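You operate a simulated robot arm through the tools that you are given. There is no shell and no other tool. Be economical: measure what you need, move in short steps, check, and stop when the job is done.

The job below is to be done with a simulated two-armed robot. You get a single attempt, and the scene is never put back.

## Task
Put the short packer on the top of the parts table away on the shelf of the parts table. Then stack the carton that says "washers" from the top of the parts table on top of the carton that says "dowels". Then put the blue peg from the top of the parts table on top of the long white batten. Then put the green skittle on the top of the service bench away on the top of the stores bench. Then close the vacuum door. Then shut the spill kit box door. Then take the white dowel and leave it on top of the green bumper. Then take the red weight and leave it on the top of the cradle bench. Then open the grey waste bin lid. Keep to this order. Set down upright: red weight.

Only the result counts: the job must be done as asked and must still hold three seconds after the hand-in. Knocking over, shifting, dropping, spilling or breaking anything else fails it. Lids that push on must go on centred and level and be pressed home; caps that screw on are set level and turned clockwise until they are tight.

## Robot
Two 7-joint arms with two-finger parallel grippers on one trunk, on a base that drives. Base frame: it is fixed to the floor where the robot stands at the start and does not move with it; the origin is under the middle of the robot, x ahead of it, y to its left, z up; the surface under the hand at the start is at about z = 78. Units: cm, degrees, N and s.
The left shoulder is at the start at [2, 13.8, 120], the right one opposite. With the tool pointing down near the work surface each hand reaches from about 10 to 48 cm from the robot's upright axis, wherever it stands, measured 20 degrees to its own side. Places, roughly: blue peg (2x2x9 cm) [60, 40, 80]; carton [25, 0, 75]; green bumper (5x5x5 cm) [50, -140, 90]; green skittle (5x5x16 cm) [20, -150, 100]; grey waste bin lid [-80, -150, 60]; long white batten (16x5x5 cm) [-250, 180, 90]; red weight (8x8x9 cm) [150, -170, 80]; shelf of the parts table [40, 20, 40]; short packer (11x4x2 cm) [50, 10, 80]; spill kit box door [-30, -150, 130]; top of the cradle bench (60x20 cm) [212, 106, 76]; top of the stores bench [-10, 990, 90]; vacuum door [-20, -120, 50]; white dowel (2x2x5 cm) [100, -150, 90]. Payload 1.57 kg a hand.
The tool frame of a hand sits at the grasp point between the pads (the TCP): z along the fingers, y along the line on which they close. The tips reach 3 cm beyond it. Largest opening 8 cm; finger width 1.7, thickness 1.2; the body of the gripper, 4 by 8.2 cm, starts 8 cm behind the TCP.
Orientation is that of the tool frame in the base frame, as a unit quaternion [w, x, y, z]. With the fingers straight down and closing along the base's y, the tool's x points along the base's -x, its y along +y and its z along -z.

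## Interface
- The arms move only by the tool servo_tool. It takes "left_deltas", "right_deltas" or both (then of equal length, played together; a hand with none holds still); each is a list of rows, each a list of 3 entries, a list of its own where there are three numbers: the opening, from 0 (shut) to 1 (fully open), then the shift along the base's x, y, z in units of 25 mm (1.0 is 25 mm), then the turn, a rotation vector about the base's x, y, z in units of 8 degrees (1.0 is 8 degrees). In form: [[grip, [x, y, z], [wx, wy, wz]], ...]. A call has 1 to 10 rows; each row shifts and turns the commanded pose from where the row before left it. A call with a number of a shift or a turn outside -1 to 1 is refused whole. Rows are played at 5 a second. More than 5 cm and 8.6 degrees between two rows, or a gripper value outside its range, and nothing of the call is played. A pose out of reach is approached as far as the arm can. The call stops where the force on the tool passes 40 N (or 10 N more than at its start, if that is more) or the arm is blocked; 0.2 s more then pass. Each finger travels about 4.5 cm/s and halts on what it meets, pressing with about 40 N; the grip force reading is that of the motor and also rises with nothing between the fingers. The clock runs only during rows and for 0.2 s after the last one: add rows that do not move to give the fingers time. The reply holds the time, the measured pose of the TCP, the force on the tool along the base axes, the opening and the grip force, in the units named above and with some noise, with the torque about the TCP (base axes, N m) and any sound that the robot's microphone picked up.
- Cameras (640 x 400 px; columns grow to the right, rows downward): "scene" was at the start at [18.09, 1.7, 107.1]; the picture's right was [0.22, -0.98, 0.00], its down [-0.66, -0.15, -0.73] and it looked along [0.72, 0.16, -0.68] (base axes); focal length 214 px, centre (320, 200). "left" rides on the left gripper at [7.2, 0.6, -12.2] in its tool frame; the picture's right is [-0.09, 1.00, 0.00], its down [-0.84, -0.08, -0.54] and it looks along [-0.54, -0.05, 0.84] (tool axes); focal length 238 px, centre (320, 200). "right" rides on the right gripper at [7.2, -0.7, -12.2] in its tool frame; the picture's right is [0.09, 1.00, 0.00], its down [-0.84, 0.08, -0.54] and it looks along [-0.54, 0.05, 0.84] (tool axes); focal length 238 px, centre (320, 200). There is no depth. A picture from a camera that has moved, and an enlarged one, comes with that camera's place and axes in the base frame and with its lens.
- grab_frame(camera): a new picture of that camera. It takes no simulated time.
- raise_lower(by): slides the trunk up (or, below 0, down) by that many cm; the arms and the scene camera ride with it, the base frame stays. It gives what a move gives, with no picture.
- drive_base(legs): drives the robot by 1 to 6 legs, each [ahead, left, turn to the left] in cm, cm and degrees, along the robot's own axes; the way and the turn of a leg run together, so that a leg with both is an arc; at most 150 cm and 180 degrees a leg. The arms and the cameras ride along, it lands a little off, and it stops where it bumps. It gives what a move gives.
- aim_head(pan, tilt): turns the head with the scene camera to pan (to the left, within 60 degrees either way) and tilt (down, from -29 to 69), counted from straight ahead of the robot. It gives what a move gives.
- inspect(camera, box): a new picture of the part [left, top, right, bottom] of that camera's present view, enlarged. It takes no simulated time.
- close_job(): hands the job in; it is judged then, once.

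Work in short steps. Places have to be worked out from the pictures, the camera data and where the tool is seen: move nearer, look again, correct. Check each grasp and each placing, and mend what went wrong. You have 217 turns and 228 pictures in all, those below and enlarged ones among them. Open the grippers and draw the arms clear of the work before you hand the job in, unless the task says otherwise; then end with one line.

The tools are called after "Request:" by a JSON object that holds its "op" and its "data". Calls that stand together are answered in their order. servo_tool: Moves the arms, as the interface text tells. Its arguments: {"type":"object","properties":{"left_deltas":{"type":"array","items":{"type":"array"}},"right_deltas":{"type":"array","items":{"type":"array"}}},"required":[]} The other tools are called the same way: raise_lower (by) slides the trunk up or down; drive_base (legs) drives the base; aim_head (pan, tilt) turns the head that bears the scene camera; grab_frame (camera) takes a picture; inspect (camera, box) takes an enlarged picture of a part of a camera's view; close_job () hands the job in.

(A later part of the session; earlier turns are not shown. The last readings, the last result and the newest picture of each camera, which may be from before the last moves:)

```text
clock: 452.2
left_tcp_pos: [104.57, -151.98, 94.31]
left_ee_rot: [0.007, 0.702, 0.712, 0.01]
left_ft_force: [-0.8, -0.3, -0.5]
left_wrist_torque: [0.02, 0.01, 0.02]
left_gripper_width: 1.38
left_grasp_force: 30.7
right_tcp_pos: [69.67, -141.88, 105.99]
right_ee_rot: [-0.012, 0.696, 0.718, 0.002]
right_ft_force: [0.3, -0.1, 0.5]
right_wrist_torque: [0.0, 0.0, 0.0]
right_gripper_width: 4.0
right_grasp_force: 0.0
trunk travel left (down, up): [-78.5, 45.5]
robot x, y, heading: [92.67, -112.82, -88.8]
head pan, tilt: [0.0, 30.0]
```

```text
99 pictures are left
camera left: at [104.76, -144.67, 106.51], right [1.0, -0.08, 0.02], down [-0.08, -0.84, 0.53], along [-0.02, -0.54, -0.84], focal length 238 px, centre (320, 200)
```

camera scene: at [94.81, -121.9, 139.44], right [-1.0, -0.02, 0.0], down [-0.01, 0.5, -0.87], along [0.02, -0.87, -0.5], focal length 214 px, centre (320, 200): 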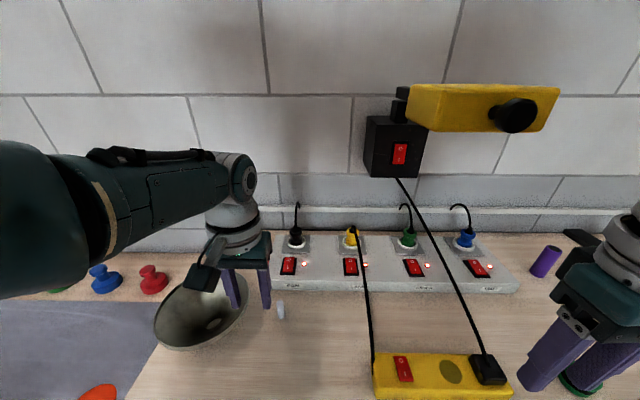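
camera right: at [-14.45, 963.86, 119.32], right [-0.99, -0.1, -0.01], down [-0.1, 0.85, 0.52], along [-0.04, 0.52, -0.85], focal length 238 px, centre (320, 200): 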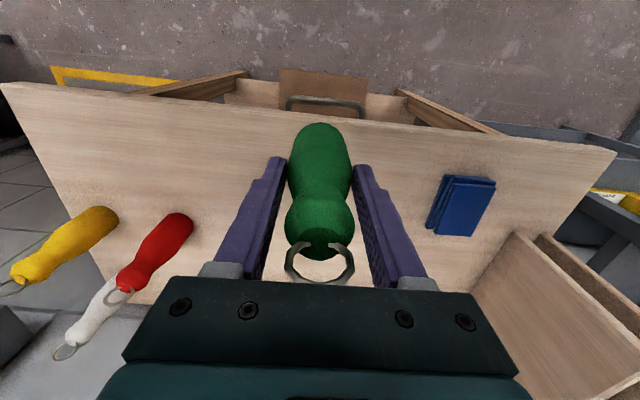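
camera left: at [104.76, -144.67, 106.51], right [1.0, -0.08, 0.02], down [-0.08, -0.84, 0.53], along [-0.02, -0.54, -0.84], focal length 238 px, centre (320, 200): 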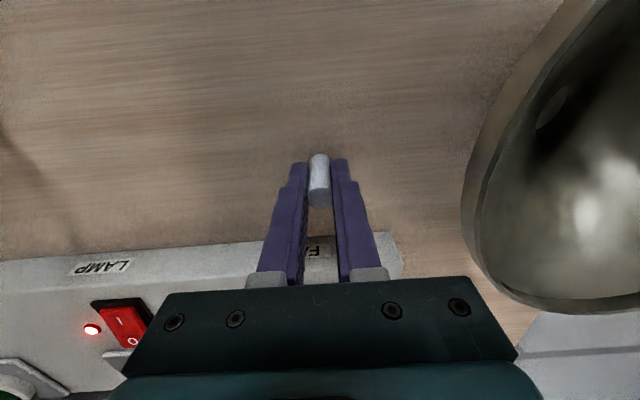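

The dowel is held. I raise the trunk, back out and shift to bring the left hand over the bumper at (48.5, -140).

Request:
{"op": "raise_lower", "data": {"by": 20}}

Request:
{"op": "drive_base", "data": {"legs": [[-34, 0, 0], [0, -56, -1], [12, 0, 0]]}}

Request:
{"op": "aim_head", "data": {"pan": 8, "tilt": 45}}

Request:
{"op": "grab_frame", "data": {"camera": "scene"}}

Request:
{"op": "grab_frame", "data": {"camera": "left"}}

```text
clock: 453.9
left_tcp_pos: [104.63, -152.0, 111.17]
left_ee_rot: [0.007, 0.703, 0.711, 0.01]
left_ft_force: [0.2, 0.4, -0.2]
left_wrist_torque: [-0.01, -0.01, 0.01]
left_gripper_width: 1.36
left_grasp_force: 30.1
right_tcp_pos: [69.58, -141.88, 122.46]
right_ee_rot: [-0.017, 0.696, 0.717, 0.004]
right_ft_force: [1.0, -2.9, -7.4]
right_wrist_torque: [0.58, 0.21, 0.0]
right_gripper_width: 4.03
right_grasp_force: 0.0
trunk travel left (down, up): [-95.4, 28.6]
robot x, y, heading: [92.82, -112.94, -88.9]
head pan, tilt: [0.0, 30.0]
stopped: the force on the tool passed its limit at 76 N (the readings are from after the stop); the commanded pose is now the measured one
```

```text
clock: 459.8
left_tcp_pos: [47.14, -130.11, 111.1]
left_ee_rot: [0.006, 0.711, 0.703, 0.012]
left_ft_force: [-0.5, 0.2, -0.9]
left_wrist_torque: [0.0, 0.0, -0.01]
left_gripper_width: 1.38
left_grasp_force: 30.1
right_tcp_pos: [12.36, -119.33, 122.57]
right_ee_rot: [-0.017, 0.705, 0.709, 0.002]
right_ft_force: [0.1, -0.3, 0.2]
right_wrist_torque: [-0.01, 0.02, -0.01]
right_gripper_width: 4.01
right_grasp_force: 0.0
trunk travel left (down, up): [-95.4, 28.6]
robot x, y, heading: [36.28, -90.98, -90.5]
head pan, tilt: [0.0, 30.0]
```

```text
clock: 460.6
left_tcp_pos: [47.0, -130.11, 111.11]
left_ee_rot: [0.005, 0.712, 0.703, 0.011]
left_ft_force: [-0.2, -0.7, 0.4]
left_wrist_torque: [0.01, -0.01, -0.01]
left_gripper_width: 1.37
left_grasp_force: 30.2
right_tcp_pos: [12.31, -119.23, 122.46]
right_ee_rot: [-0.018, 0.705, 0.709, 0.002]
right_ft_force: [-0.2, 0.0, 0.5]
right_wrist_torque: [0.0, 0.03, 0.0]
right_gripper_width: 4.01
right_grasp_force: 0.1
trunk travel left (down, up): [-95.4, 28.6]
robot x, y, heading: [36.5, -90.9, -90.4]
head pan, tilt: [8.0, 45.0]
```

```text
98 pictures are left
camera scene: at [37.18, -109.05, 144.65], right [-0.99, -0.13, 0.0], down [-0.09, 0.7, -0.71], along [0.09, -0.7, -0.71], focal length 214 px, centre (320, 200)
```

scene: 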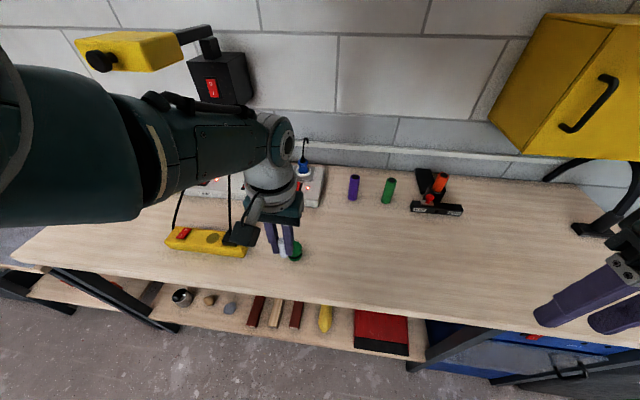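

```text
97 pictures are left
camera left: at [47.47, -122.87, 123.37], right [0.99, -0.1, 0.02], down [-0.1, -0.84, 0.53], along [-0.04, -0.53, -0.84], focal length 238 px, centre (320, 200)
```

left: 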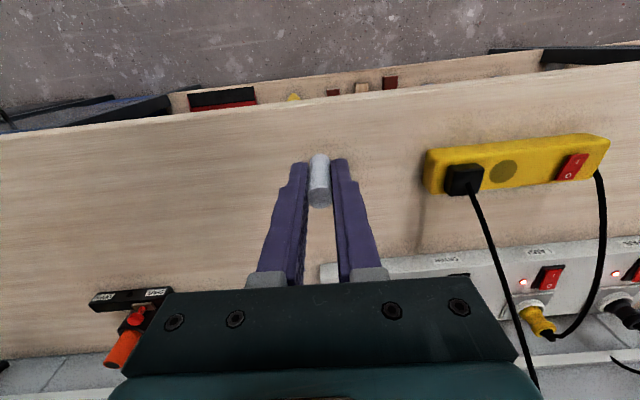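

The lamp is unmoved (it triangulates the same as before). I look closer at the bumper and the held dowel.

Request:
{"op": "inspect", "data": {"camera": "scene", "box": [230, 180, 350, 280]}}

```text
4.00 times, centred on (290, 230) of scene
camera zoom: at [37.18, -109.05, 144.65], right [-0.99, -0.13, 0.0], down [-0.09, 0.7, -0.71], along [0.09, -0.7, -0.71], focal length 858 px, centre (440, 80)
```

zoom: 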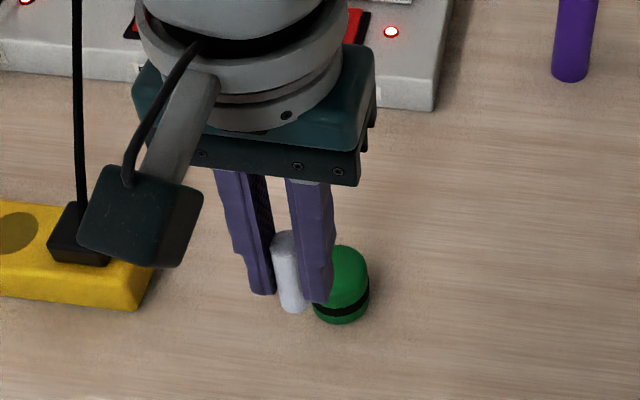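

The bumper is at (48.2, -139.6), flat-topped. I drive 9.5 cm in, so the dowel hangs above it.

Request:
{"op": "drive_base", "data": {"legs": [[9.5, 1.2, 0.3]]}}

Request:
{"op": "grab_frame", "data": {"camera": "left"}}

Request:
{"op": "inspect", "data": {"camera": "scene", "box": [230, 200, 350, 300]}}

```text
clock: 461.7
left_tcp_pos: [48.42, -139.79, 111.09]
left_ee_rot: [0.006, 0.71, 0.704, 0.01]
left_ft_force: [-0.5, -0.1, -0.3]
left_wrist_torque: [0.01, 0.0, 0.02]
left_gripper_width: 1.39
left_grasp_force: 30.2
right_tcp_pos: [13.5, -129.11, 122.63]
right_ee_rot: [-0.019, 0.704, 0.71, 0.003]
right_ft_force: [0.0, -1.0, 0.0]
right_wrist_torque: [0.03, -0.02, 0.03]
right_gripper_width: 4.0
right_grasp_force: 0.0
trunk travel left (down, up): [-95.4, 28.6]
robot x, y, heading: [37.51, -100.88, -90.1]
head pan, tilt: [8.0, 45.0]
```

```text
95 pictures are left
camera left: at [48.76, -132.58, 123.36], right [0.99, -0.1, 0.02], down [-0.1, -0.84, 0.53], along [-0.03, -0.53, -0.84], focal length 238 px, centre (320, 200)
```

left: 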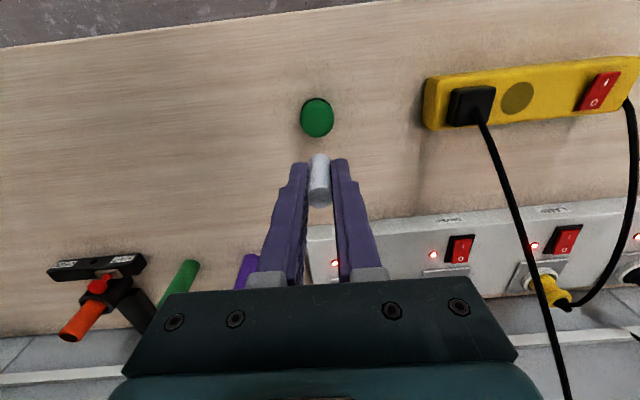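

```text
4.00 times, centred on (290, 250) of scene
camera zoom: at [38.42, -118.81, 144.64], right [-0.99, -0.14, 0.0], down [-0.1, 0.7, -0.71], along [0.1, -0.7, -0.71], focal length 858 px, centre (440, 0)
```

zoom: 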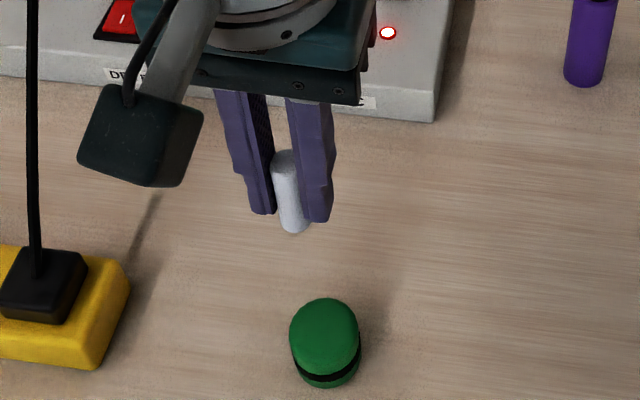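

Bumper top centre is (48.25, -139.2). I trim by a few mm and lower with the trunk.

Request:
{"op": "servo_tool", "data": {"left_deltas": [[0, [-0.06, 0.24, 0], [0, 0, 0]], [0, [0, 0, 0], [0, 0, 0]]]}}

Request:
{"op": "raise_lower", "data": {"by": -10.3}}

Request:
{"op": "inspect", "data": {"camera": "scene", "box": [230, 180, 350, 280]}}

Request:
{"op": "grab_frame", "data": {"camera": "left"}}

```text
clock: 462.3
left_tcp_pos: [48.24, -139.23, 111.12]
left_ee_rot: [0.006, 0.71, 0.704, 0.011]
left_ft_force: [0.2, -0.3, -0.4]
left_wrist_torque: [-0.01, -0.01, 0.01]
left_gripper_width: 1.37
left_grasp_force: 29.8
right_tcp_pos: [13.71, -129.05, 122.48]
right_ee_rot: [-0.017, 0.703, 0.71, 0.003]
right_ft_force: [-0.4, -0.5, 0.2]
right_wrist_torque: [-0.01, 0.02, 0.0]
right_gripper_width: 3.99
right_grasp_force: 0.1
trunk travel left (down, up): [-95.4, 28.6]
robot x, y, heading: [37.48, -101.08, -90.3]
head pan, tilt: [8.0, 45.0]
```

```text
clock: 463.7
left_tcp_pos: [48.18, -139.31, 100.84]
left_ee_rot: [0.006, 0.71, 0.704, 0.011]
left_ft_force: [0.0, 0.3, -0.3]
left_wrist_torque: [0.01, 0.0, 0.0]
left_gripper_width: 1.37
left_grasp_force: 30.1
right_tcp_pos: [13.6, -128.94, 112.28]
right_ee_rot: [-0.017, 0.704, 0.71, 0.003]
right_ft_force: [0.3, -0.3, 0.1]
right_wrist_torque: [0.05, -0.01, -0.02]
right_gripper_width: 4.0
right_grasp_force: 0.0
trunk travel left (down, up): [-85.1, 38.9]
robot x, y, heading: [37.53, -100.2, -90.3]
head pan, tilt: [8.0, 45.0]
```

```text
4.00 times, centred on (290, 230) of scene
camera zoom: at [38.42, -118.82, 134.35], right [-0.99, -0.14, 0.0], down [-0.1, 0.7, -0.71], along [0.1, -0.7, -0.71], focal length 858 px, centre (440, 80)
```

zoom: 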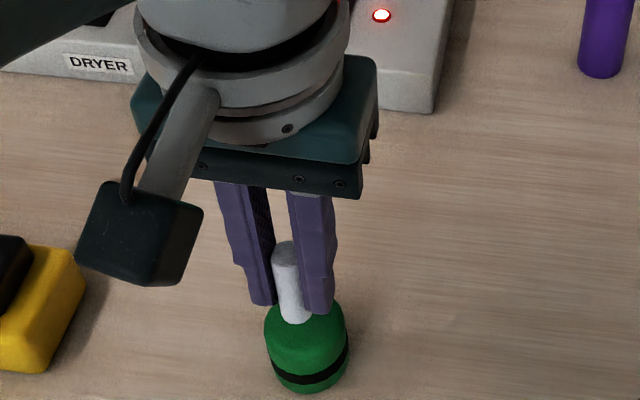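

```text
92 pictures are left
camera left: at [48.57, -132.01, 113.04], right [0.99, -0.1, 0.02], down [-0.1, -0.84, 0.53], along [-0.03, -0.53, -0.84], focal length 238 px, centre (320, 200)
```

left: 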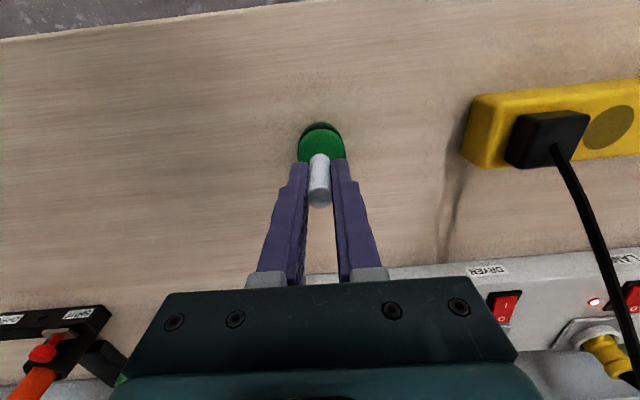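

Alignment is within a few mm. I lower in small trunk steps until contact.

Request:
{"op": "raise_lower", "data": {"by": -0.8}}

Request:
{"op": "raise_lower", "data": {"by": -0.3}}

Request:
{"op": "raise_lower", "data": {"by": -0.3}}

Request:
{"op": "inspect", "data": {"camera": "scene", "box": [230, 180, 350, 280]}}

```text
clock: 464.2
left_tcp_pos: [48.23, -139.29, 100.08]
left_ee_rot: [0.006, 0.711, 0.703, 0.011]
left_ft_force: [-0.6, 0.6, 0.7]
left_wrist_torque: [-0.02, 0.02, 0.0]
left_gripper_width: 1.38
left_grasp_force: 30.0
right_tcp_pos: [13.61, -128.98, 111.38]
right_ee_rot: [-0.018, 0.704, 0.71, 0.003]
right_ft_force: [1.0, 0.1, 0.4]
right_wrist_torque: [0.0, 0.0, 0.04]
right_gripper_width: 3.98
right_grasp_force: 0.0
trunk travel left (down, up): [-84.3, 39.7]
robot x, y, heading: [37.31, -100.97, -90.3]
head pan, tilt: [8.0, 45.0]
```

```text
clock: 464.8
left_tcp_pos: [48.23, -139.31, 99.68]
left_ee_rot: [0.006, 0.71, 0.705, 0.01]
left_ft_force: [-0.7, 0.5, -0.3]
left_wrist_torque: [0.01, 0.02, -0.03]
left_gripper_width: 1.38
left_grasp_force: 30.2
right_tcp_pos: [13.57, -129.11, 111.15]
right_ee_rot: [-0.016, 0.704, 0.71, 0.002]
right_ft_force: [0.4, -0.5, -0.4]
right_wrist_torque: [0.01, -0.01, 0.01]
right_gripper_width: 4.0
right_grasp_force: 0.1
trunk travel left (down, up): [-84.0, 40.0]
robot x, y, heading: [37.46, -100.68, -89.9]
head pan, tilt: [8.0, 45.0]
```

```text
clock: 465.3
left_tcp_pos: [48.16, -139.3, 99.34]
left_ee_rot: [0.006, 0.71, 0.704, 0.011]
left_ft_force: [-1.0, 0.9, 0.2]
left_wrist_torque: [-0.02, -0.03, -0.02]
left_gripper_width: 1.36
left_grasp_force: 29.8
right_tcp_pos: [13.62, -129.08, 110.8]
right_ee_rot: [-0.017, 0.704, 0.71, 0.003]
right_ft_force: [0.0, -0.3, -0.8]
right_wrist_torque: [0.01, 0.0, -0.01]
right_gripper_width: 3.99
right_grasp_force: 0.0
trunk travel left (down, up): [-83.7, 40.3]
robot x, y, heading: [37.43, -100.58, -90.1]
head pan, tilt: [8.0, 45.0]
```

```text
4.00 times, centred on (290, 230) of scene
camera zoom: at [38.42, -118.82, 132.94], right [-0.99, -0.14, 0.0], down [-0.1, 0.7, -0.71], along [0.1, -0.7, -0.71], focal length 858 px, centre (440, 80)
```

zoom: 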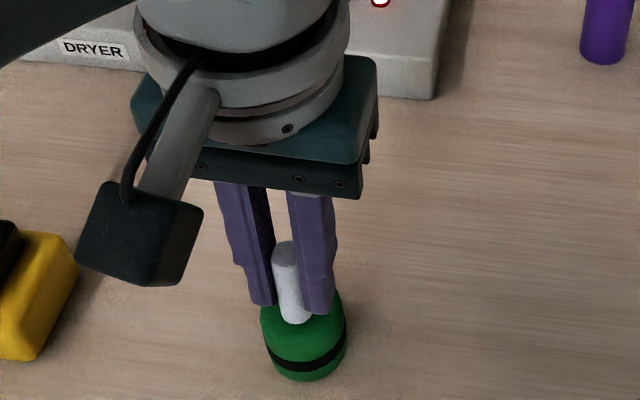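

Request:
{"op": "raise_lower", "data": {"by": -0.3}}

Request:
{"op": "raise_lower", "data": {"by": -0.3}}

Request:
{"op": "inspect", "data": {"camera": "scene", "box": [260, 220, 340, 280]}}

```text
clock: 465.8
left_tcp_pos: [48.29, -139.37, 99.14]
left_ee_rot: [0.006, 0.71, 0.704, 0.011]
left_ft_force: [-0.2, 0.3, 0.1]
left_wrist_torque: [0.01, -0.01, 0.02]
left_gripper_width: 1.4
left_grasp_force: 30.3
right_tcp_pos: [13.52, -128.97, 110.56]
right_ee_rot: [-0.018, 0.704, 0.71, 0.002]
right_ft_force: [0.7, -0.3, 0.2]
right_wrist_torque: [0.03, -0.01, 0.0]
right_gripper_width: 3.99
right_grasp_force: 0.1
trunk travel left (down, up): [-83.4, 40.6]
robot x, y, heading: [37.0, -100.57, -90.0]
head pan, tilt: [8.0, 45.0]
```

```text
clock: 466.3
left_tcp_pos: [48.15, -139.19, 98.89]
left_ee_rot: [0.007, 0.71, 0.704, 0.011]
left_ft_force: [0.1, 0.3, -0.1]
left_wrist_torque: [-0.01, 0.01, -0.01]
left_gripper_width: 1.39
left_grasp_force: 30.6
right_tcp_pos: [13.57, -128.98, 110.25]
right_ee_rot: [-0.018, 0.704, 0.71, 0.002]
right_ft_force: [0.2, -0.4, 0.9]
right_wrist_torque: [-0.01, 0.0, 0.05]
right_gripper_width: 4.01
right_grasp_force: 0.1
trunk travel left (down, up): [-83.1, 40.9]
robot x, y, heading: [37.02, -100.65, -90.3]
head pan, tilt: [8.0, 45.0]
```

```text
6.67 times, centred on (300, 250) of scene
camera zoom: at [38.42, -118.82, 132.34], right [-0.99, -0.14, 0.0], down [-0.1, 0.7, -0.71], along [0.1, -0.7, -0.71], focal length 1430 px, centre (453, -133)
```

zoom: 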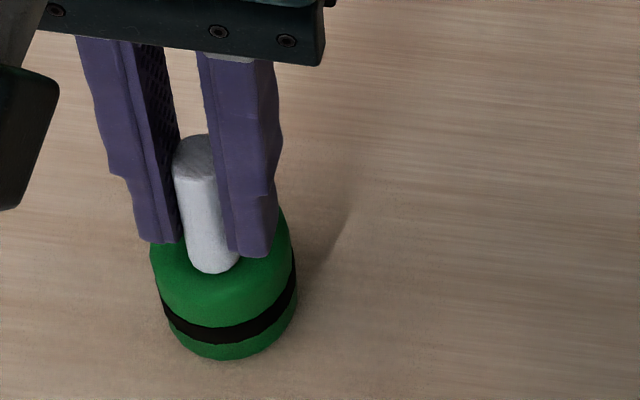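

The dowel sits a little left/front of centre, so I trim by 3–4 mm and continue down.

Request:
{"op": "servo_tool", "data": {"left_deltas": [[0, [-0.1, -0.13, 0], [0, 0, 0]], [0, [0, 0, 0], [0, 0, 0]]]}}

Request:
{"op": "raise_lower", "data": {"by": -0.3}}

Request:
{"op": "raise_lower", "data": {"by": -0.3}}

Request:
{"op": "inspect", "data": {"camera": "scene", "box": [260, 220, 340, 280]}}

```text
clock: 466.9
left_tcp_pos: [47.99, -139.58, 98.9]
left_ee_rot: [0.006, 0.709, 0.705, 0.011]
left_ft_force: [0.3, 0.0, -0.1]
left_wrist_torque: [0.02, 0.03, 0.01]
left_gripper_width: 1.36
left_grasp_force: 29.7
right_tcp_pos: [13.66, -129.01, 110.15]
right_ee_rot: [-0.018, 0.703, 0.711, 0.003]
right_ft_force: [-0.1, 0.9, -0.5]
right_wrist_torque: [0.06, 0.04, -0.01]
right_gripper_width: 3.99
right_grasp_force: 0.1
trunk travel left (down, up): [-83.1, 40.9]
robot x, y, heading: [37.55, -100.65, -90.1]
head pan, tilt: [8.0, 45.0]
```

```text
clock: 467.4
left_tcp_pos: [47.87, -139.64, 98.71]
left_ee_rot: [0.006, 0.71, 0.704, 0.011]
left_ft_force: [-0.9, 5.0, 21.3]
left_wrist_torque: [0.21, 0.09, 0.0]
left_gripper_width: 1.37
left_grasp_force: 30.5
right_tcp_pos: [13.69, -129.07, 110.15]
right_ee_rot: [-0.016, 0.704, 0.71, 0.003]
right_ft_force: [-0.2, 0.3, 0.6]
right_wrist_torque: [-0.04, -0.01, 0.01]
right_gripper_width: 3.98
right_grasp_force: 0.1
trunk travel left (down, up): [-82.8, 41.2]
robot x, y, heading: [37.44, -101.0, -90.2]
head pan, tilt: [8.0, 45.0]
```

```text
clock: 467.9
left_tcp_pos: [47.88, -139.79, 98.45]
left_ee_rot: [0.008, 0.71, 0.704, 0.008]
left_ft_force: [-1.2, 3.8, 29.6]
left_wrist_torque: [0.11, 0.08, 0.02]
left_gripper_width: 1.39
left_grasp_force: 30.5
right_tcp_pos: [13.65, -129.17, 109.68]
right_ee_rot: [-0.017, 0.704, 0.71, 0.002]
right_ft_force: [1.0, 0.9, 0.8]
right_wrist_torque: [-0.02, -0.02, -0.01]
right_gripper_width: 4.01
right_grasp_force: 0.1
trunk travel left (down, up): [-82.5, 41.5]
robot x, y, heading: [37.28, -100.53, -90.3]
head pan, tilt: [8.0, 45.0]
```

```text
6.67 times, centred on (300, 250) of scene
camera zoom: at [38.44, -118.92, 131.79], right [-0.99, -0.14, 0.0], down [-0.1, 0.7, -0.71], along [0.1, -0.7, -0.71], focal length 1430 px, centre (453, -133)
```

zoom: 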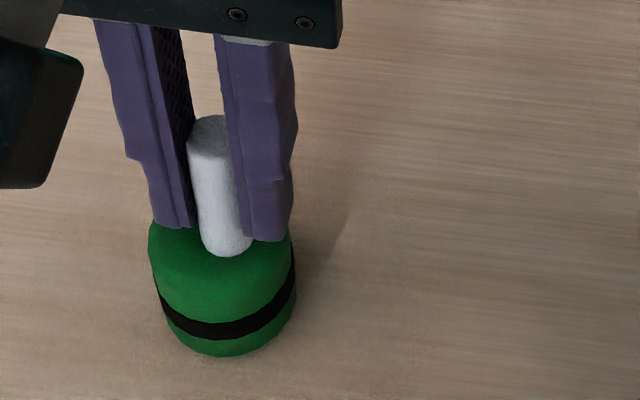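

It's in contact and centred. I relieve the pressure, open slowly and rise.

Request:
{"op": "raise_lower", "data": {"by": 0.4}}

Request:
{"op": "servo_tool", "data": {"left_deltas": [[0.18, [0, 0, 0], [0, 0, 0]], [0.2, [0, 0, 0], [0, 0, 0]], [0.23, [0, 0, 0], [0, 0, 0]], [0.3, [0, 0, 0], [0, 0, 0]], [0.4, [0, 0, 0], [0, 0, 0]], [0.4, [0, 0, 0], [0, 0, 0]]]}}

Request:
{"op": "raise_lower", "data": {"by": 14}}

Request:
{"op": "inspect", "data": {"camera": "scene", "box": [230, 200, 390, 320]}}

```text
clock: 468.5
left_tcp_pos: [47.88, -139.43, 98.48]
left_ee_rot: [0.005, 0.71, 0.704, 0.013]
left_ft_force: [0.1, -0.8, 2.9]
left_wrist_torque: [-0.04, 0.02, 0.01]
left_gripper_width: 1.36
left_grasp_force: 29.9
right_tcp_pos: [13.6, -129.07, 110.03]
right_ee_rot: [-0.017, 0.704, 0.71, 0.004]
right_ft_force: [-1.0, 0.1, -0.3]
right_wrist_torque: [0.06, 0.02, 0.04]
right_gripper_width: 4.01
right_grasp_force: 0.1
trunk travel left (down, up): [-82.9, 41.1]
robot x, y, heading: [37.31, -100.49, -90.4]
head pan, tilt: [8.0, 45.0]
```

```text
clock: 469.9
left_tcp_pos: [47.93, -139.53, 98.68]
left_ee_rot: [0.006, 0.709, 0.705, 0.011]
left_ft_force: [0.1, 0.0, -0.2]
left_wrist_torque: [-0.03, 0.01, 0.02]
left_gripper_width: 3.2
left_grasp_force: 0.1
right_tcp_pos: [13.62, -129.16, 110.06]
right_ee_rot: [-0.019, 0.704, 0.71, 0.004]
right_ft_force: [-0.1, 0.5, 0.8]
right_wrist_torque: [0.0, 0.02, 0.01]
right_gripper_width: 3.98
right_grasp_force: 0.0
trunk travel left (down, up): [-82.9, 41.1]
robot x, y, heading: [36.93, -100.77, -90.2]
head pan, tilt: [8.0, 45.0]
```

```text
clock: 471.6
left_tcp_pos: [48.02, -139.58, 112.58]
left_ee_rot: [0.007, 0.71, 0.704, 0.012]
left_ft_force: [-0.2, -0.1, -0.2]
left_wrist_torque: [-0.03, -0.02, 0.02]
left_gripper_width: 3.2
left_grasp_force: 0.1
right_tcp_pos: [13.6, -129.01, 123.95]
right_ee_rot: [-0.017, 0.704, 0.71, 0.003]
right_ft_force: [-0.5, -0.3, -0.1]
right_wrist_torque: [0.02, 0.0, 0.03]
right_gripper_width: 4.02
right_grasp_force: 0.1
trunk travel left (down, up): [-96.9, 27.1]
robot x, y, heading: [37.14, -100.87, -89.9]
head pan, tilt: [8.0, 45.0]
```

```text
3.33 times, centred on (310, 260) of scene
camera zoom: at [38.42, -118.81, 146.14], right [-0.99, -0.14, 0.0], down [-0.1, 0.7, -0.71], along [0.1, -0.7, -0.71], focal length 715 px, centre (353, 0)
```

zoom: 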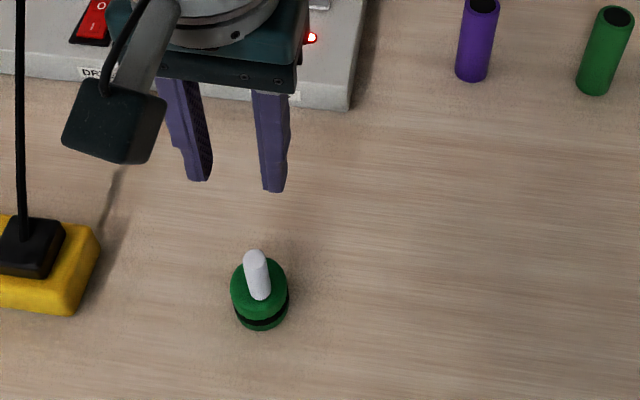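

The dowel stands on the bumper. Next is the red weight near (152, -170): I back out, reset the hands (left tucked up, right ready) and drive to x ≈ 162.

Request:
{"op": "drive_base", "data": {"legs": [[-35, 0, 0], [0, 125, 0]]}}

Request:
{"op": "servo_tool", "data": {"left_deltas": [[0.4, [0.5, 0.7, 0.7], [0, 0, 0]], [0.4, [0.5, 0.7, 0.7], [0, 0, 0]], [0.4, [0.5, 0.7, 0.7], [0, 0, 0]], [0.4, [0.5, 0.7, 0.7], [0, 0, 0]], [0.4, [0.5, 0.7, 0.7], [0, 0, 0]], [0.4, [0.5, 0.5, 0.5], [0, 0, 0]]], "right_deltas": [[1, [0.7, -0.5, -0.5], [0, 0, 0]], [1, [0.7, -0.5, -0.5], [0, 0, 0]], [1, [0.7, -0.5, -0.5], [0, 0, 0]], [1, [0.7, -0.5, -0.5], [0, 0, 0]], [1, [0.7, -0.5, -0.5], [0, 0, 0]], [1, [0.7, -0.5, 0], [0, 0, 0]]]}}

Request:
{"op": "drive_base", "data": {"legs": [[30, 0, 0]]}}

Request:
{"op": "aim_head", "data": {"pan": -5, "tilt": 40}}

Request:
{"op": "grab_frame", "data": {"camera": "scene"}}

Request:
{"op": "grab_frame", "data": {"camera": "right"}}

```text
clock: 479.7
left_tcp_pos: [172.33, -104.91, 112.7]
left_ee_rot: [0.006, 0.709, 0.705, 0.012]
left_ft_force: [0.5, -0.7, 0.0]
left_wrist_torque: [0.0, -0.01, -0.02]
left_gripper_width: 3.18
left_grasp_force: 0.1
right_tcp_pos: [138.02, -94.51, 124.08]
right_ee_rot: [-0.017, 0.702, 0.712, 0.002]
right_ft_force: [0.1, 0.3, 0.1]
right_wrist_torque: [-0.01, 0.0, 0.02]
right_gripper_width: 4.01
right_grasp_force: 0.0
trunk travel left (down, up): [-96.9, 27.1]
robot x, y, heading: [161.36, -65.74, -90.1]
head pan, tilt: [8.0, 45.0]
```

```text
clock: 481.1
left_tcp_pos: [180.0, -95.0, 122.66]
left_ee_rot: [0.006, 0.709, 0.705, 0.011]
left_ft_force: [0.0, -0.2, -0.5]
left_wrist_torque: [0.0, -0.02, -0.02]
left_gripper_width: 3.17
left_grasp_force: 0.1
right_tcp_pos: [148.71, -102.11, 117.59]
right_ee_rot: [-0.018, 0.702, 0.712, 0.002]
right_ft_force: [-0.5, 0.4, 0.5]
right_wrist_torque: [0.0, -0.05, 0.03]
right_gripper_width: 7.99
right_grasp_force: 0.1
trunk travel left (down, up): [-96.9, 27.1]
robot x, y, heading: [161.76, -66.13, -90.3]
head pan, tilt: [8.0, 45.0]
```

```text
clock: 483.1
left_tcp_pos: [180.03, -124.59, 122.61]
left_ee_rot: [0.006, 0.708, 0.706, 0.011]
left_ft_force: [0.2, -0.3, -0.2]
left_wrist_torque: [-0.02, 0.03, -0.03]
left_gripper_width: 3.23
left_grasp_force: 0.1
right_tcp_pos: [148.76, -131.55, 117.64]
right_ee_rot: [-0.017, 0.703, 0.711, 0.003]
right_ft_force: [0.0, 0.3, -0.1]
right_wrist_torque: [0.0, -0.03, 0.02]
right_gripper_width: 7.98
right_grasp_force: 0.1
trunk travel left (down, up): [-96.9, 27.1]
robot x, y, heading: [161.77, -95.96, -89.9]
head pan, tilt: [8.0, 45.0]
```

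```text
clock: 483.9
left_tcp_pos: [179.91, -124.52, 122.62]
left_ee_rot: [0.006, 0.709, 0.705, 0.012]
left_ft_force: [0.3, -0.3, 0.3]
left_wrist_torque: [0.02, 0.04, 0.01]
left_gripper_width: 3.19
left_grasp_force: 0.1
right_tcp_pos: [148.7, -131.59, 117.64]
right_ee_rot: [-0.018, 0.703, 0.711, 0.003]
right_ft_force: [-0.2, -0.8, 0.0]
right_wrist_torque: [0.0, -0.01, -0.02]
right_gripper_width: 7.98
right_grasp_force: 0.0
trunk travel left (down, up): [-96.9, 27.1]
robot x, y, heading: [161.63, -95.62, -89.9]
head pan, tilt: [-5.0, 40.0]
```

```text
87 pictures are left
camera scene: at [160.96, -114.24, 146.87], right [-1.0, 0.09, 0.0], down [0.06, 0.64, -0.77], along [-0.07, -0.76, -0.64], focal length 214 px, centre (320, 200)
```

scene: 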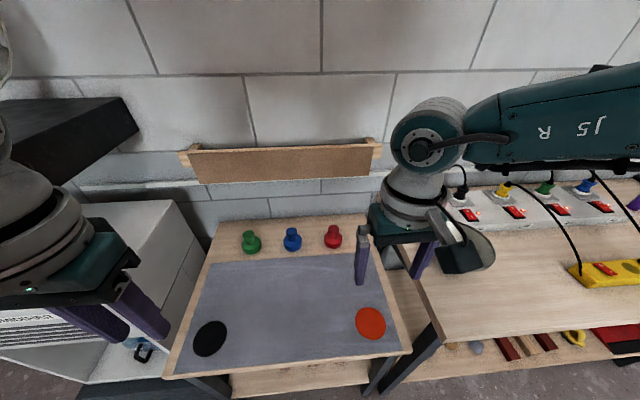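

```text
86 pictures are left
camera right: at [148.27, -124.73, 130.1], right [0.99, 0.1, -0.02], down [0.1, -0.85, 0.52], along [0.04, -0.51, -0.86], focal length 238 px, centre (320, 200)
```

right: 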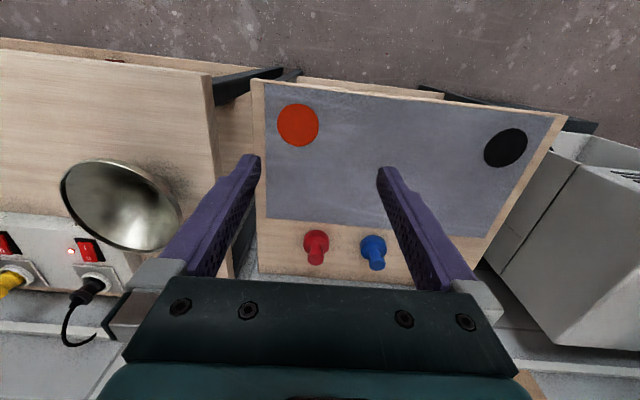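

Request:
{"op": "inspect", "data": {"camera": "scene", "box": [230, 210, 370, 300]}}

Request:
{"op": "inspect", "data": {"camera": "right", "box": [270, 200, 410, 290]}}

```text
4.44 times, centred on (300, 255) of scene
camera zoom: at [160.96, -114.24, 146.87], right [-1.0, 0.09, 0.0], down [0.06, 0.64, -0.77], along [-0.07, -0.76, -0.64], focal length 953 px, centre (409, -44)
```

zoom: 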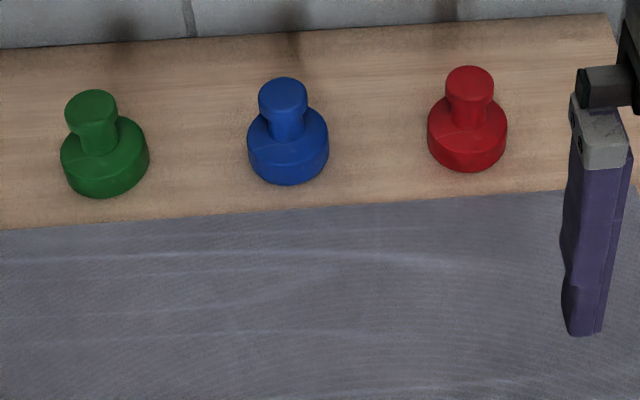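

```text
4.44 times, centred on (340, 245) of right
camera zoom: at [148.27, -124.73, 130.1], right [0.99, 0.1, -0.02], down [0.1, -0.85, 0.52], along [0.04, -0.51, -0.86], focal length 1059 px, centre (231, 0)
```

zoom: 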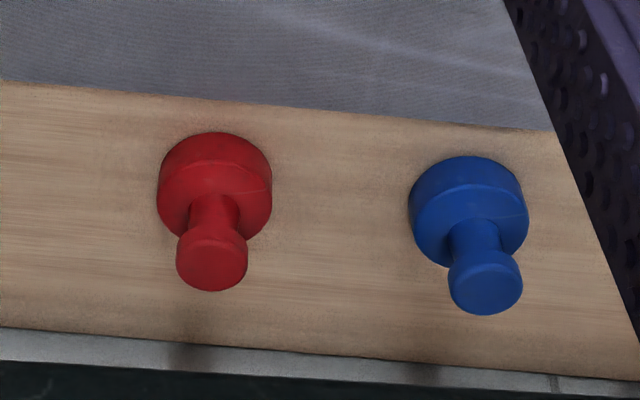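

The red weight's knob axis is about (151, -167.3), top z ≈ 87.6, with the knob ~5 cm wide. I drive in 33 cm and lower the trunk.

Request:
{"op": "drive_base", "data": {"legs": [[33, 0, 0]]}}

Request:
{"op": "raise_lower", "data": {"by": -18}}

Request:
{"op": "grab_frame", "data": {"camera": "right"}}

Request:
{"op": "grab_frame", "data": {"camera": "scene"}}

```text
clock: 486.0
left_tcp_pos: [180.16, -157.12, 122.55]
left_ee_rot: [0.006, 0.708, 0.707, 0.012]
left_ft_force: [0.0, 0.4, -0.1]
left_wrist_torque: [0.02, 0.01, 0.02]
left_gripper_width: 3.19
left_grasp_force: 0.1
right_tcp_pos: [148.81, -164.03, 117.59]
right_ee_rot: [-0.018, 0.702, 0.712, 0.002]
right_ft_force: [0.0, 0.2, 0.8]
right_wrist_torque: [0.02, 0.0, 0.01]
right_gripper_width: 8.01
right_grasp_force: 0.0
trunk travel left (down, up): [-96.9, 27.1]
robot x, y, heading: [162.11, -127.95, -89.7]
head pan, tilt: [-5.0, 40.0]
```

```text
clock: 488.0
left_tcp_pos: [180.07, -157.01, 104.55]
left_ee_rot: [0.006, 0.707, 0.707, 0.011]
left_ft_force: [-0.2, 0.2, 0.7]
left_wrist_torque: [-0.03, -0.01, 0.01]
left_gripper_width: 3.19
left_grasp_force: 0.1
right_tcp_pos: [148.88, -163.99, 99.53]
right_ee_rot: [-0.017, 0.702, 0.712, 0.003]
right_ft_force: [0.3, -0.8, -0.4]
right_wrist_torque: [0.0, 0.03, 0.0]
right_gripper_width: 7.99
right_grasp_force: 0.1
trunk travel left (down, up): [-78.9, 45.1]
robot x, y, heading: [161.93, -128.03, -89.8]
head pan, tilt: [-5.0, 40.0]
```

```text
83 pictures are left
camera right: at [148.39, -157.21, 112.09], right [0.99, 0.11, -0.02], down [0.1, -0.85, 0.52], along [0.04, -0.51, -0.86], focal length 238 px, centre (320, 200)
```

right: 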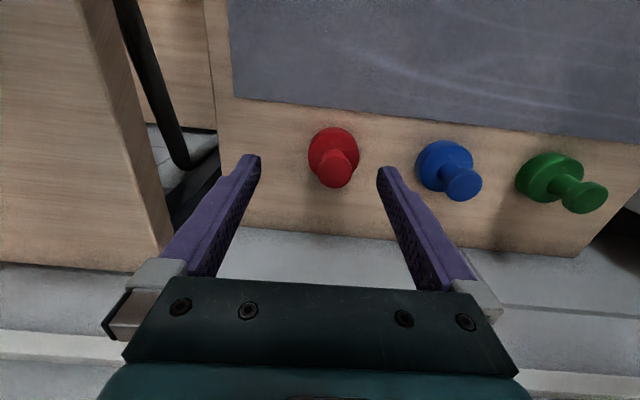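

```text
82 pictures are left
camera scene: at [161.05, -146.68, 128.87], right [-1.0, 0.08, 0.0], down [0.05, 0.64, -0.77], along [-0.06, -0.76, -0.64], focal length 214 px, centre (320, 200)
```

scene: 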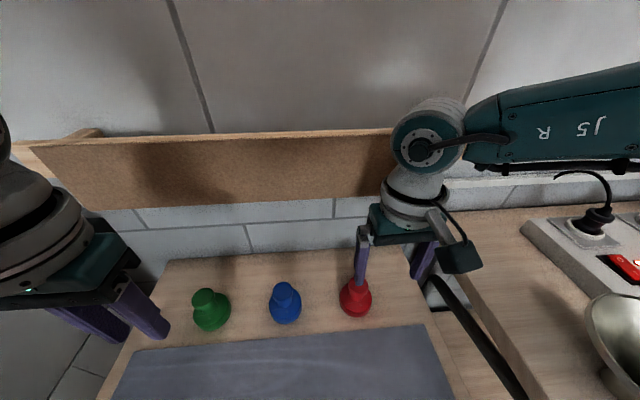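

Knob is at (150.9, -167.6). I centre the hand over it, then lower with the trunk.

Request:
{"op": "servo_tool", "data": {"right_deltas": [[1, [0.4, -0.7, 0], [0, 0, 0]], [1, [0.4, -0.74, 0], [0, 0, 0]], [1, [0, 0, 0], [0, 0, 0]]]}}

Request:
{"op": "raise_lower", "data": {"by": -9}}

Request:
{"op": "grab_frame", "data": {"camera": "right"}}

```text
clock: 488.8
left_tcp_pos: [180.06, -156.99, 104.53]
left_ee_rot: [0.007, 0.708, 0.706, 0.011]
left_ft_force: [0.4, -0.2, 0.3]
left_wrist_torque: [0.02, -0.01, 0.01]
left_gripper_width: 3.2
left_grasp_force: 0.0
right_tcp_pos: [150.8, -167.61, 99.6]
right_ee_rot: [-0.017, 0.701, 0.713, 0.003]
right_ft_force: [0.1, -0.8, 0.0]
right_wrist_torque: [-0.01, 0.0, -0.01]
right_gripper_width: 7.99
right_grasp_force: 0.1
trunk travel left (down, up): [-78.9, 45.1]
robot x, y, heading: [161.84, -128.06, -89.8]
head pan, tilt: [-5.0, 40.0]
```

```text
clock: 490.1
left_tcp_pos: [180.13, -156.99, 95.65]
left_ee_rot: [0.007, 0.708, 0.706, 0.011]
left_ft_force: [0.5, 0.2, 0.0]
left_wrist_torque: [-0.02, 0.01, -0.01]
left_gripper_width: 3.2
left_grasp_force: 0.0
right_tcp_pos: [150.78, -167.53, 90.65]
right_ee_rot: [-0.017, 0.702, 0.712, 0.003]
right_ft_force: [-0.2, -0.9, -0.6]
right_wrist_torque: [0.0, -0.02, 0.02]
right_gripper_width: 8.0
right_grasp_force: 0.1
trunk travel left (down, up): [-69.9, 54.1]
robot x, y, heading: [161.94, -127.98, -89.8]
head pan, tilt: [-5.0, 40.0]
```

```text
81 pictures are left
camera right: at [150.34, -160.79, 103.09], right [0.99, 0.11, -0.02], down [0.1, -0.85, 0.52], along [0.04, -0.51, -0.86], focal length 238 px, centre (320, 200)
```

right: 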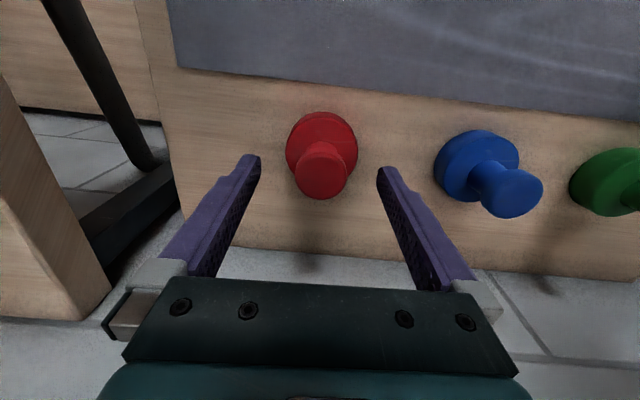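

Well centred. I lower 3.8 cm and close on the knob.

Request:
{"op": "raise_lower", "data": {"by": -3.8}}

Request:
{"op": "servo_tool", "data": {"right_deltas": [[0.8, [0, 0, 0], [0, 0, 0]], [0.6, [0, 0, 0], [0, 0, 0]], [0, [0, 0, 0], [0, 0, 0]], [0, [0, 0, 0], [0, 0, 0]], [0, [0, 0, 0], [0, 0, 0]], [0, [0, 0, 0], [0, 0, 0]]]}}

Request:
{"op": "raise_lower", "data": {"by": 3}}

Request:
{"op": "grab_frame", "data": {"camera": "right"}}

Request:
{"op": "grab_frame", "data": {"camera": "scene"}}

```text
clock: 490.9
left_tcp_pos: [180.15, -156.97, 91.82]
left_ee_rot: [0.006, 0.708, 0.706, 0.01]
left_ft_force: [0.0, -1.0, 0.5]
left_wrist_torque: [0.01, 0.03, 0.0]
left_gripper_width: 3.2
left_grasp_force: 0.1
right_tcp_pos: [150.77, -167.64, 86.77]
right_ee_rot: [-0.017, 0.702, 0.712, 0.003]
right_ft_force: [0.8, -0.2, 0.4]
right_wrist_torque: [0.02, 0.03, -0.01]
right_gripper_width: 8.0
right_grasp_force: 0.1
trunk travel left (down, up): [-66.1, 57.9]
robot x, y, heading: [161.52, -128.41, -90.0]
head pan, tilt: [-5.0, 40.0]
```

```text
clock: 492.3
left_tcp_pos: [180.22, -156.94, 91.88]
left_ee_rot: [0.006, 0.708, 0.706, 0.011]
left_ft_force: [-0.1, 0.4, 0.4]
left_wrist_torque: [-0.01, -0.01, -0.02]
left_gripper_width: 3.2
left_grasp_force: 0.0
right_tcp_pos: [150.97, -167.61, 86.77]
right_ee_rot: [-0.018, 0.702, 0.712, 0.003]
right_ft_force: [3.4, 1.8, 2.9]
right_wrist_torque: [0.04, -0.3, 0.11]
right_gripper_width: 3.96
right_grasp_force: 40.3
trunk travel left (down, up): [-66.1, 57.9]
robot x, y, heading: [161.63, -128.31, -89.7]
head pan, tilt: [-5.0, 40.0]
```

```text
clock: 493.0
left_tcp_pos: [180.0, -156.93, 94.77]
left_ee_rot: [0.006, 0.707, 0.707, 0.011]
left_ft_force: [0.4, 0.5, 0.3]
left_wrist_torque: [-0.01, 0.01, 0.02]
left_gripper_width: 3.18
left_grasp_force: 0.1
right_tcp_pos: [150.86, -167.6, 89.72]
right_ee_rot: [-0.018, 0.702, 0.712, 0.004]
right_ft_force: [0.5, -0.9, -6.3]
right_wrist_torque: [0.08, 0.0, -0.04]
right_gripper_width: 3.96
right_grasp_force: 39.6
trunk travel left (down, up): [-69.1, 54.9]
robot x, y, heading: [161.42, -128.29, -89.7]
head pan, tilt: [-5.0, 40.0]
```

```text
80 pictures are left
camera right: at [150.35, -160.71, 102.25], right [0.99, 0.11, -0.02], down [0.1, -0.85, 0.51], along [0.04, -0.51, -0.86], focal length 238 px, centre (320, 200)
```

right: 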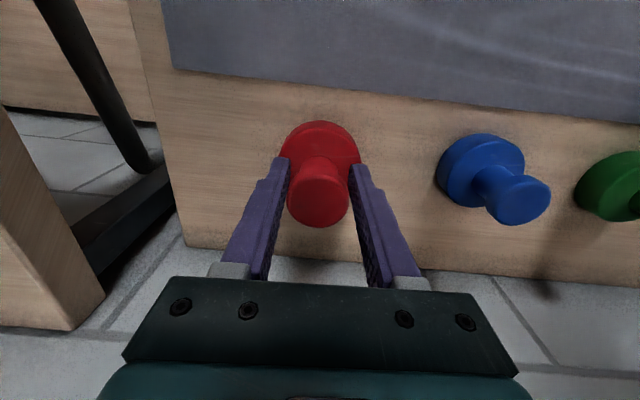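

```text
79 pictures are left
camera scene: at [161.06, -146.63, 119.06], right [-1.0, 0.08, 0.0], down [0.05, 0.64, -0.77], along [-0.06, -0.76, -0.64], focal length 214 px, centre (320, 200)
```

scene: 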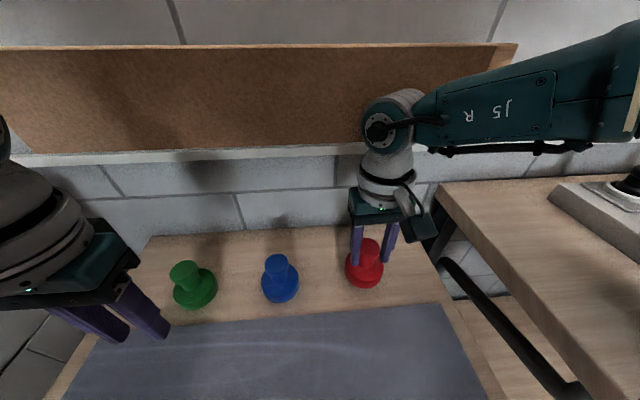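

The weight is held. I back straight out over the mat, raise, then turn to find the cradle bench.

Request:
{"op": "drive_base", "data": {"legs": [[-65, 0, 0]]}}

Request:
{"op": "raise_lower", "data": {"by": 18}}

Request:
{"op": "drive_base", "data": {"legs": [[0, 0, 170]]}}

Request:
{"op": "aim_head", "data": {"pan": 0, "tilt": 20}}

Request:
{"op": "grab_frame", "data": {"camera": "scene"}}

```text
clock: 496.7
left_tcp_pos: [179.84, -90.52, 94.76]
left_ee_rot: [0.006, 0.703, 0.711, 0.011]
left_ft_force: [-0.4, 0.5, -0.3]
left_wrist_torque: [0.02, -0.02, -0.02]
left_gripper_width: 3.18
left_grasp_force: 0.0
right_tcp_pos: [150.72, -101.56, 89.81]
right_ee_rot: [-0.018, 0.697, 0.717, 0.003]
right_ft_force: [0.4, -0.5, -7.8]
right_wrist_torque: [0.1, -0.01, -0.01]
right_gripper_width: 3.83
right_grasp_force: 39.8
trunk travel left (down, up): [-69.1, 54.9]
robot x, y, heading: [161.35, -61.92, -88.8]
head pan, tilt: [-5.0, 40.0]
```

```text
clock: 498.7
left_tcp_pos: [179.87, -90.55, 112.8]
left_ee_rot: [0.007, 0.703, 0.711, 0.011]
left_ft_force: [-0.3, -0.2, 0.2]
left_wrist_torque: [0.0, 0.04, -0.02]
left_gripper_width: 3.19
left_grasp_force: 0.2
right_tcp_pos: [150.81, -101.54, 107.8]
right_ee_rot: [-0.017, 0.697, 0.717, 0.003]
right_ft_force: [-0.3, -0.7, -7.7]
right_wrist_torque: [0.09, -0.01, 0.01]
right_gripper_width: 3.84
right_grasp_force: 39.8
trunk travel left (down, up): [-87.1, 36.9]
robot x, y, heading: [161.29, -61.72, -88.9]
head pan, tilt: [-5.0, 40.0]
```

```text
clock: 506.1
left_tcp_pos: [146.51, -30.94, 112.68]
left_ee_rot: [-0.011, -0.66, 0.751, 0.007]
left_ft_force: [0.2, -0.5, -0.6]
left_wrist_torque: [-0.01, -0.04, 0.0]
left_gripper_width: 3.18
left_grasp_force: 0.0
right_tcp_pos: [176.96, -24.24, 107.94]
right_ee_rot: [-0.003, -0.667, 0.745, -0.017]
right_ft_force: [-1.7, 0.5, -0.2]
right_wrist_torque: [0.04, -0.04, 0.01]
right_gripper_width: 0.0
right_grasp_force: 21.6
trunk travel left (down, up): [-87.1, 36.9]
robot x, y, heading: [161.14, -61.55, 83.0]
head pan, tilt: [-5.0, 40.0]
```

```text
clock: 507.0
left_tcp_pos: [146.49, -30.9, 112.77]
left_ee_rot: [-0.012, -0.66, 0.751, 0.007]
left_ft_force: [0.3, 0.0, -0.7]
left_wrist_torque: [0.02, -0.01, 0.02]
left_gripper_width: 3.2
left_grasp_force: 0.0
right_tcp_pos: [176.9, -24.16, 107.79]
right_ee_rot: [-0.004, -0.667, 0.745, -0.017]
right_ft_force: [-0.9, -0.4, 0.4]
right_wrist_torque: [0.02, -0.01, -0.04]
right_gripper_width: 0.02
right_grasp_force: 21.4
trunk travel left (down, up): [-87.1, 36.9]
robot x, y, heading: [161.26, -61.93, 83.0]
head pan, tilt: [0.0, 20.0]
```

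```text
78 pictures are left
camera scene: at [163.49, -42.92, 140.2], right [0.99, -0.12, 0.0], down [-0.04, -0.34, -0.94], along [0.12, 0.93, -0.34], focal length 214 px, centre (320, 200)
```

scene: 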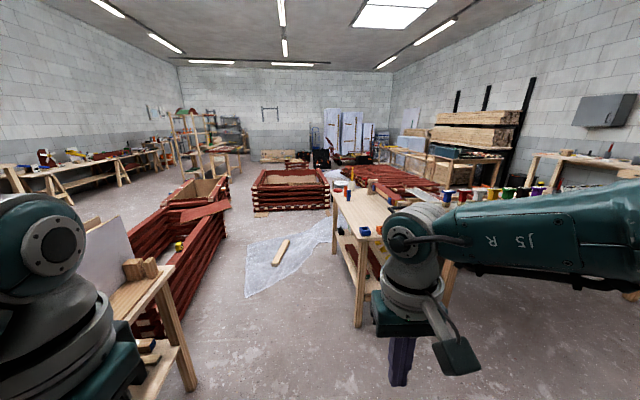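

The knob slipped out during the turn, so the weight is on the floor. I search for it on the right side.

Request:
{"op": "aim_head", "data": {"pan": -60, "tilt": 45}}

Request:
{"op": "grab_frame", "data": {"camera": "scene"}}

Request:
{"op": "drive_base", "data": {"legs": [[0, 0, -80]]}}

Request:
{"op": "grab_frame", "data": {"camera": "scene"}}

```text
clock: 508.3
left_tcp_pos: [146.56, -30.93, 112.83]
left_ee_rot: [-0.011, -0.66, 0.751, 0.007]
left_ft_force: [0.7, 0.3, 0.1]
left_wrist_torque: [0.01, -0.01, -0.01]
left_gripper_width: 3.2
left_grasp_force: 0.1
right_tcp_pos: [177.04, -24.13, 107.84]
right_ee_rot: [-0.004, -0.666, 0.745, -0.018]
right_ft_force: [0.7, -0.3, 0.1]
right_wrist_torque: [0.02, 0.0, 0.0]
right_gripper_width: 0.0
right_grasp_force: 21.7
trunk travel left (down, up): [-87.1, 36.9]
robot x, y, heading: [160.62, -61.89, 83.0]
head pan, tilt: [-60.0, 45.0]
```

```text
77 pictures are left
camera scene: at [169.83, -48.99, 136.35], right [0.39, -0.92, 0.0], down [-0.65, -0.28, -0.71], along [0.65, 0.28, -0.71], focal length 214 px, centre (320, 200)
```

scene: 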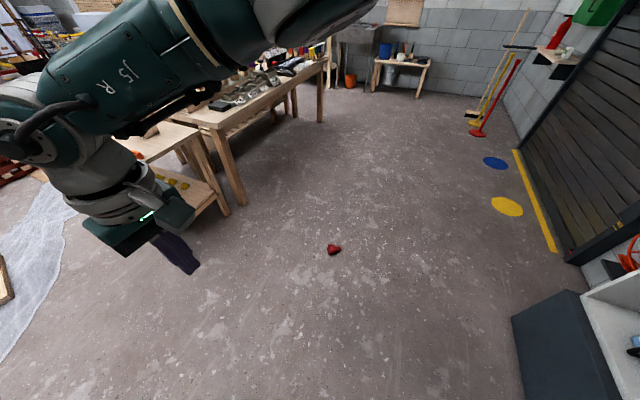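

```text
clock: 512.1
left_tcp_pos: [188.92, -41.94, 112.75]
left_ee_rot: [-0.003, -0.026, 1.0, 0.012]
left_ft_force: [-0.4, 0.0, 0.0]
left_wrist_torque: [-0.01, -0.01, 0.01]
left_gripper_width: 3.2
left_grasp_force: 0.0
right_tcp_pos: [201.21, -70.67, 107.76]
right_ee_rot: [-0.015, -0.034, 0.999, -0.012]
right_ft_force: [0.2, -0.4, -0.1]
right_wrist_torque: [0.0, -0.01, 0.0]
right_gripper_width: 0.0
right_grasp_force: 21.2
trunk travel left (down, up): [-87.1, 36.9]
robot x, y, heading: [160.9, -61.93, 3.4]
head pan, tilt: [-60.0, 45.0]
```

```text
76 pictures are left
camera scene: at [175.53, -68.3, 136.34], right [-0.84, -0.55, 0.0], down [-0.39, 0.59, -0.71], along [0.39, -0.59, -0.71], focal length 214 px, centre (320, 200)
```

scene: 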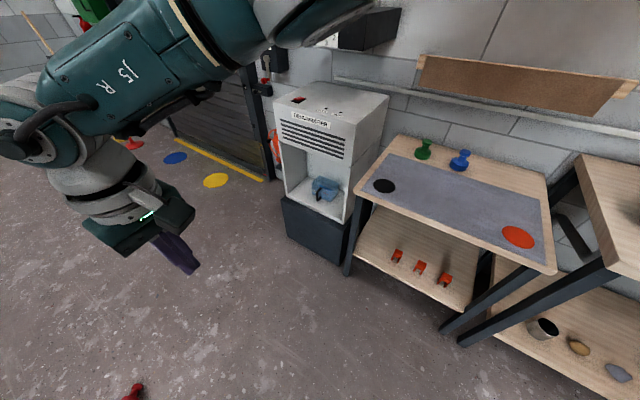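

The weight lies on the floor near (250, -26). I zoom in to see how it lies.

Request:
{"op": "aim_head", "data": {"pan": 18, "tilt": 50}}

Request:
{"op": "grab_frame", "data": {"camera": "scene"}}

Request:
{"op": "inspect", "data": {"camera": "scene", "box": [280, 140, 400, 240]}}

```text
clock: 513.6
left_tcp_pos: [189.02, -42.04, 112.81]
left_ee_rot: [-0.004, -0.026, 1.0, 0.012]
left_ft_force: [0.5, -0.6, 0.4]
left_wrist_torque: [0.01, 0.04, -0.05]
left_gripper_width: 3.21
left_grasp_force: 0.1
right_tcp_pos: [201.06, -70.69, 107.76]
right_ee_rot: [-0.014, -0.034, 0.999, -0.011]
right_ft_force: [-0.4, -0.9, -0.1]
right_wrist_torque: [0.01, 0.0, -0.04]
right_gripper_width: 0.01
right_grasp_force: 21.2
trunk travel left (down, up): [-87.1, 36.9]
robot x, y, heading: [161.11, -61.74, 3.3]
head pan, tilt: [18.0, 50.0]
```

```text
75 pictures are left
camera scene: at [178.25, -58.71, 135.65], right [0.36, -0.93, 0.0], down [-0.71, -0.28, -0.64], along [0.6, 0.23, -0.77], focal length 214 px, centre (320, 200)
```

scene: 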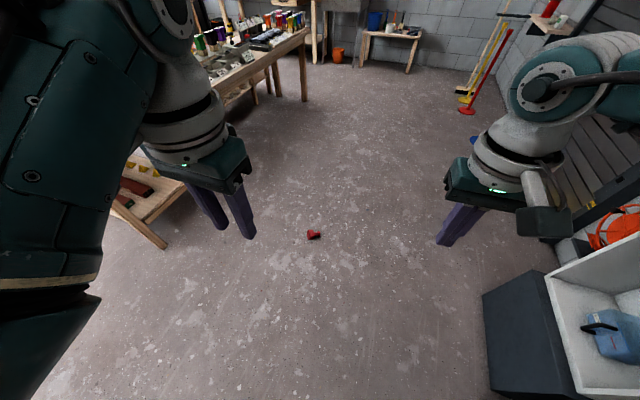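

```text
4.00 times, centred on (340, 190) of scene
camera zoom: at [178.25, -58.71, 135.65], right [0.36, -0.93, 0.0], down [-0.71, -0.28, -0.64], along [0.6, 0.23, -0.77], focal length 858 px, centre (240, 240)
```

zoom: 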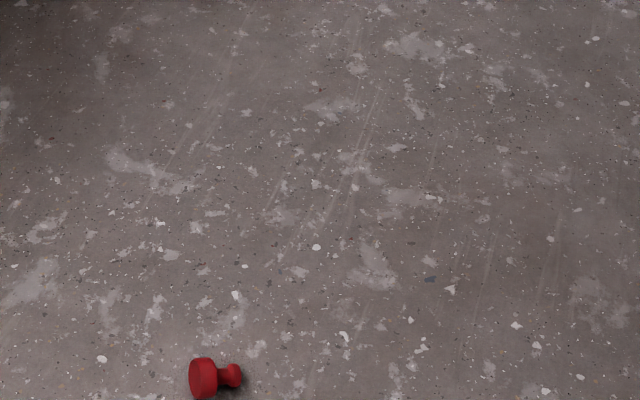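

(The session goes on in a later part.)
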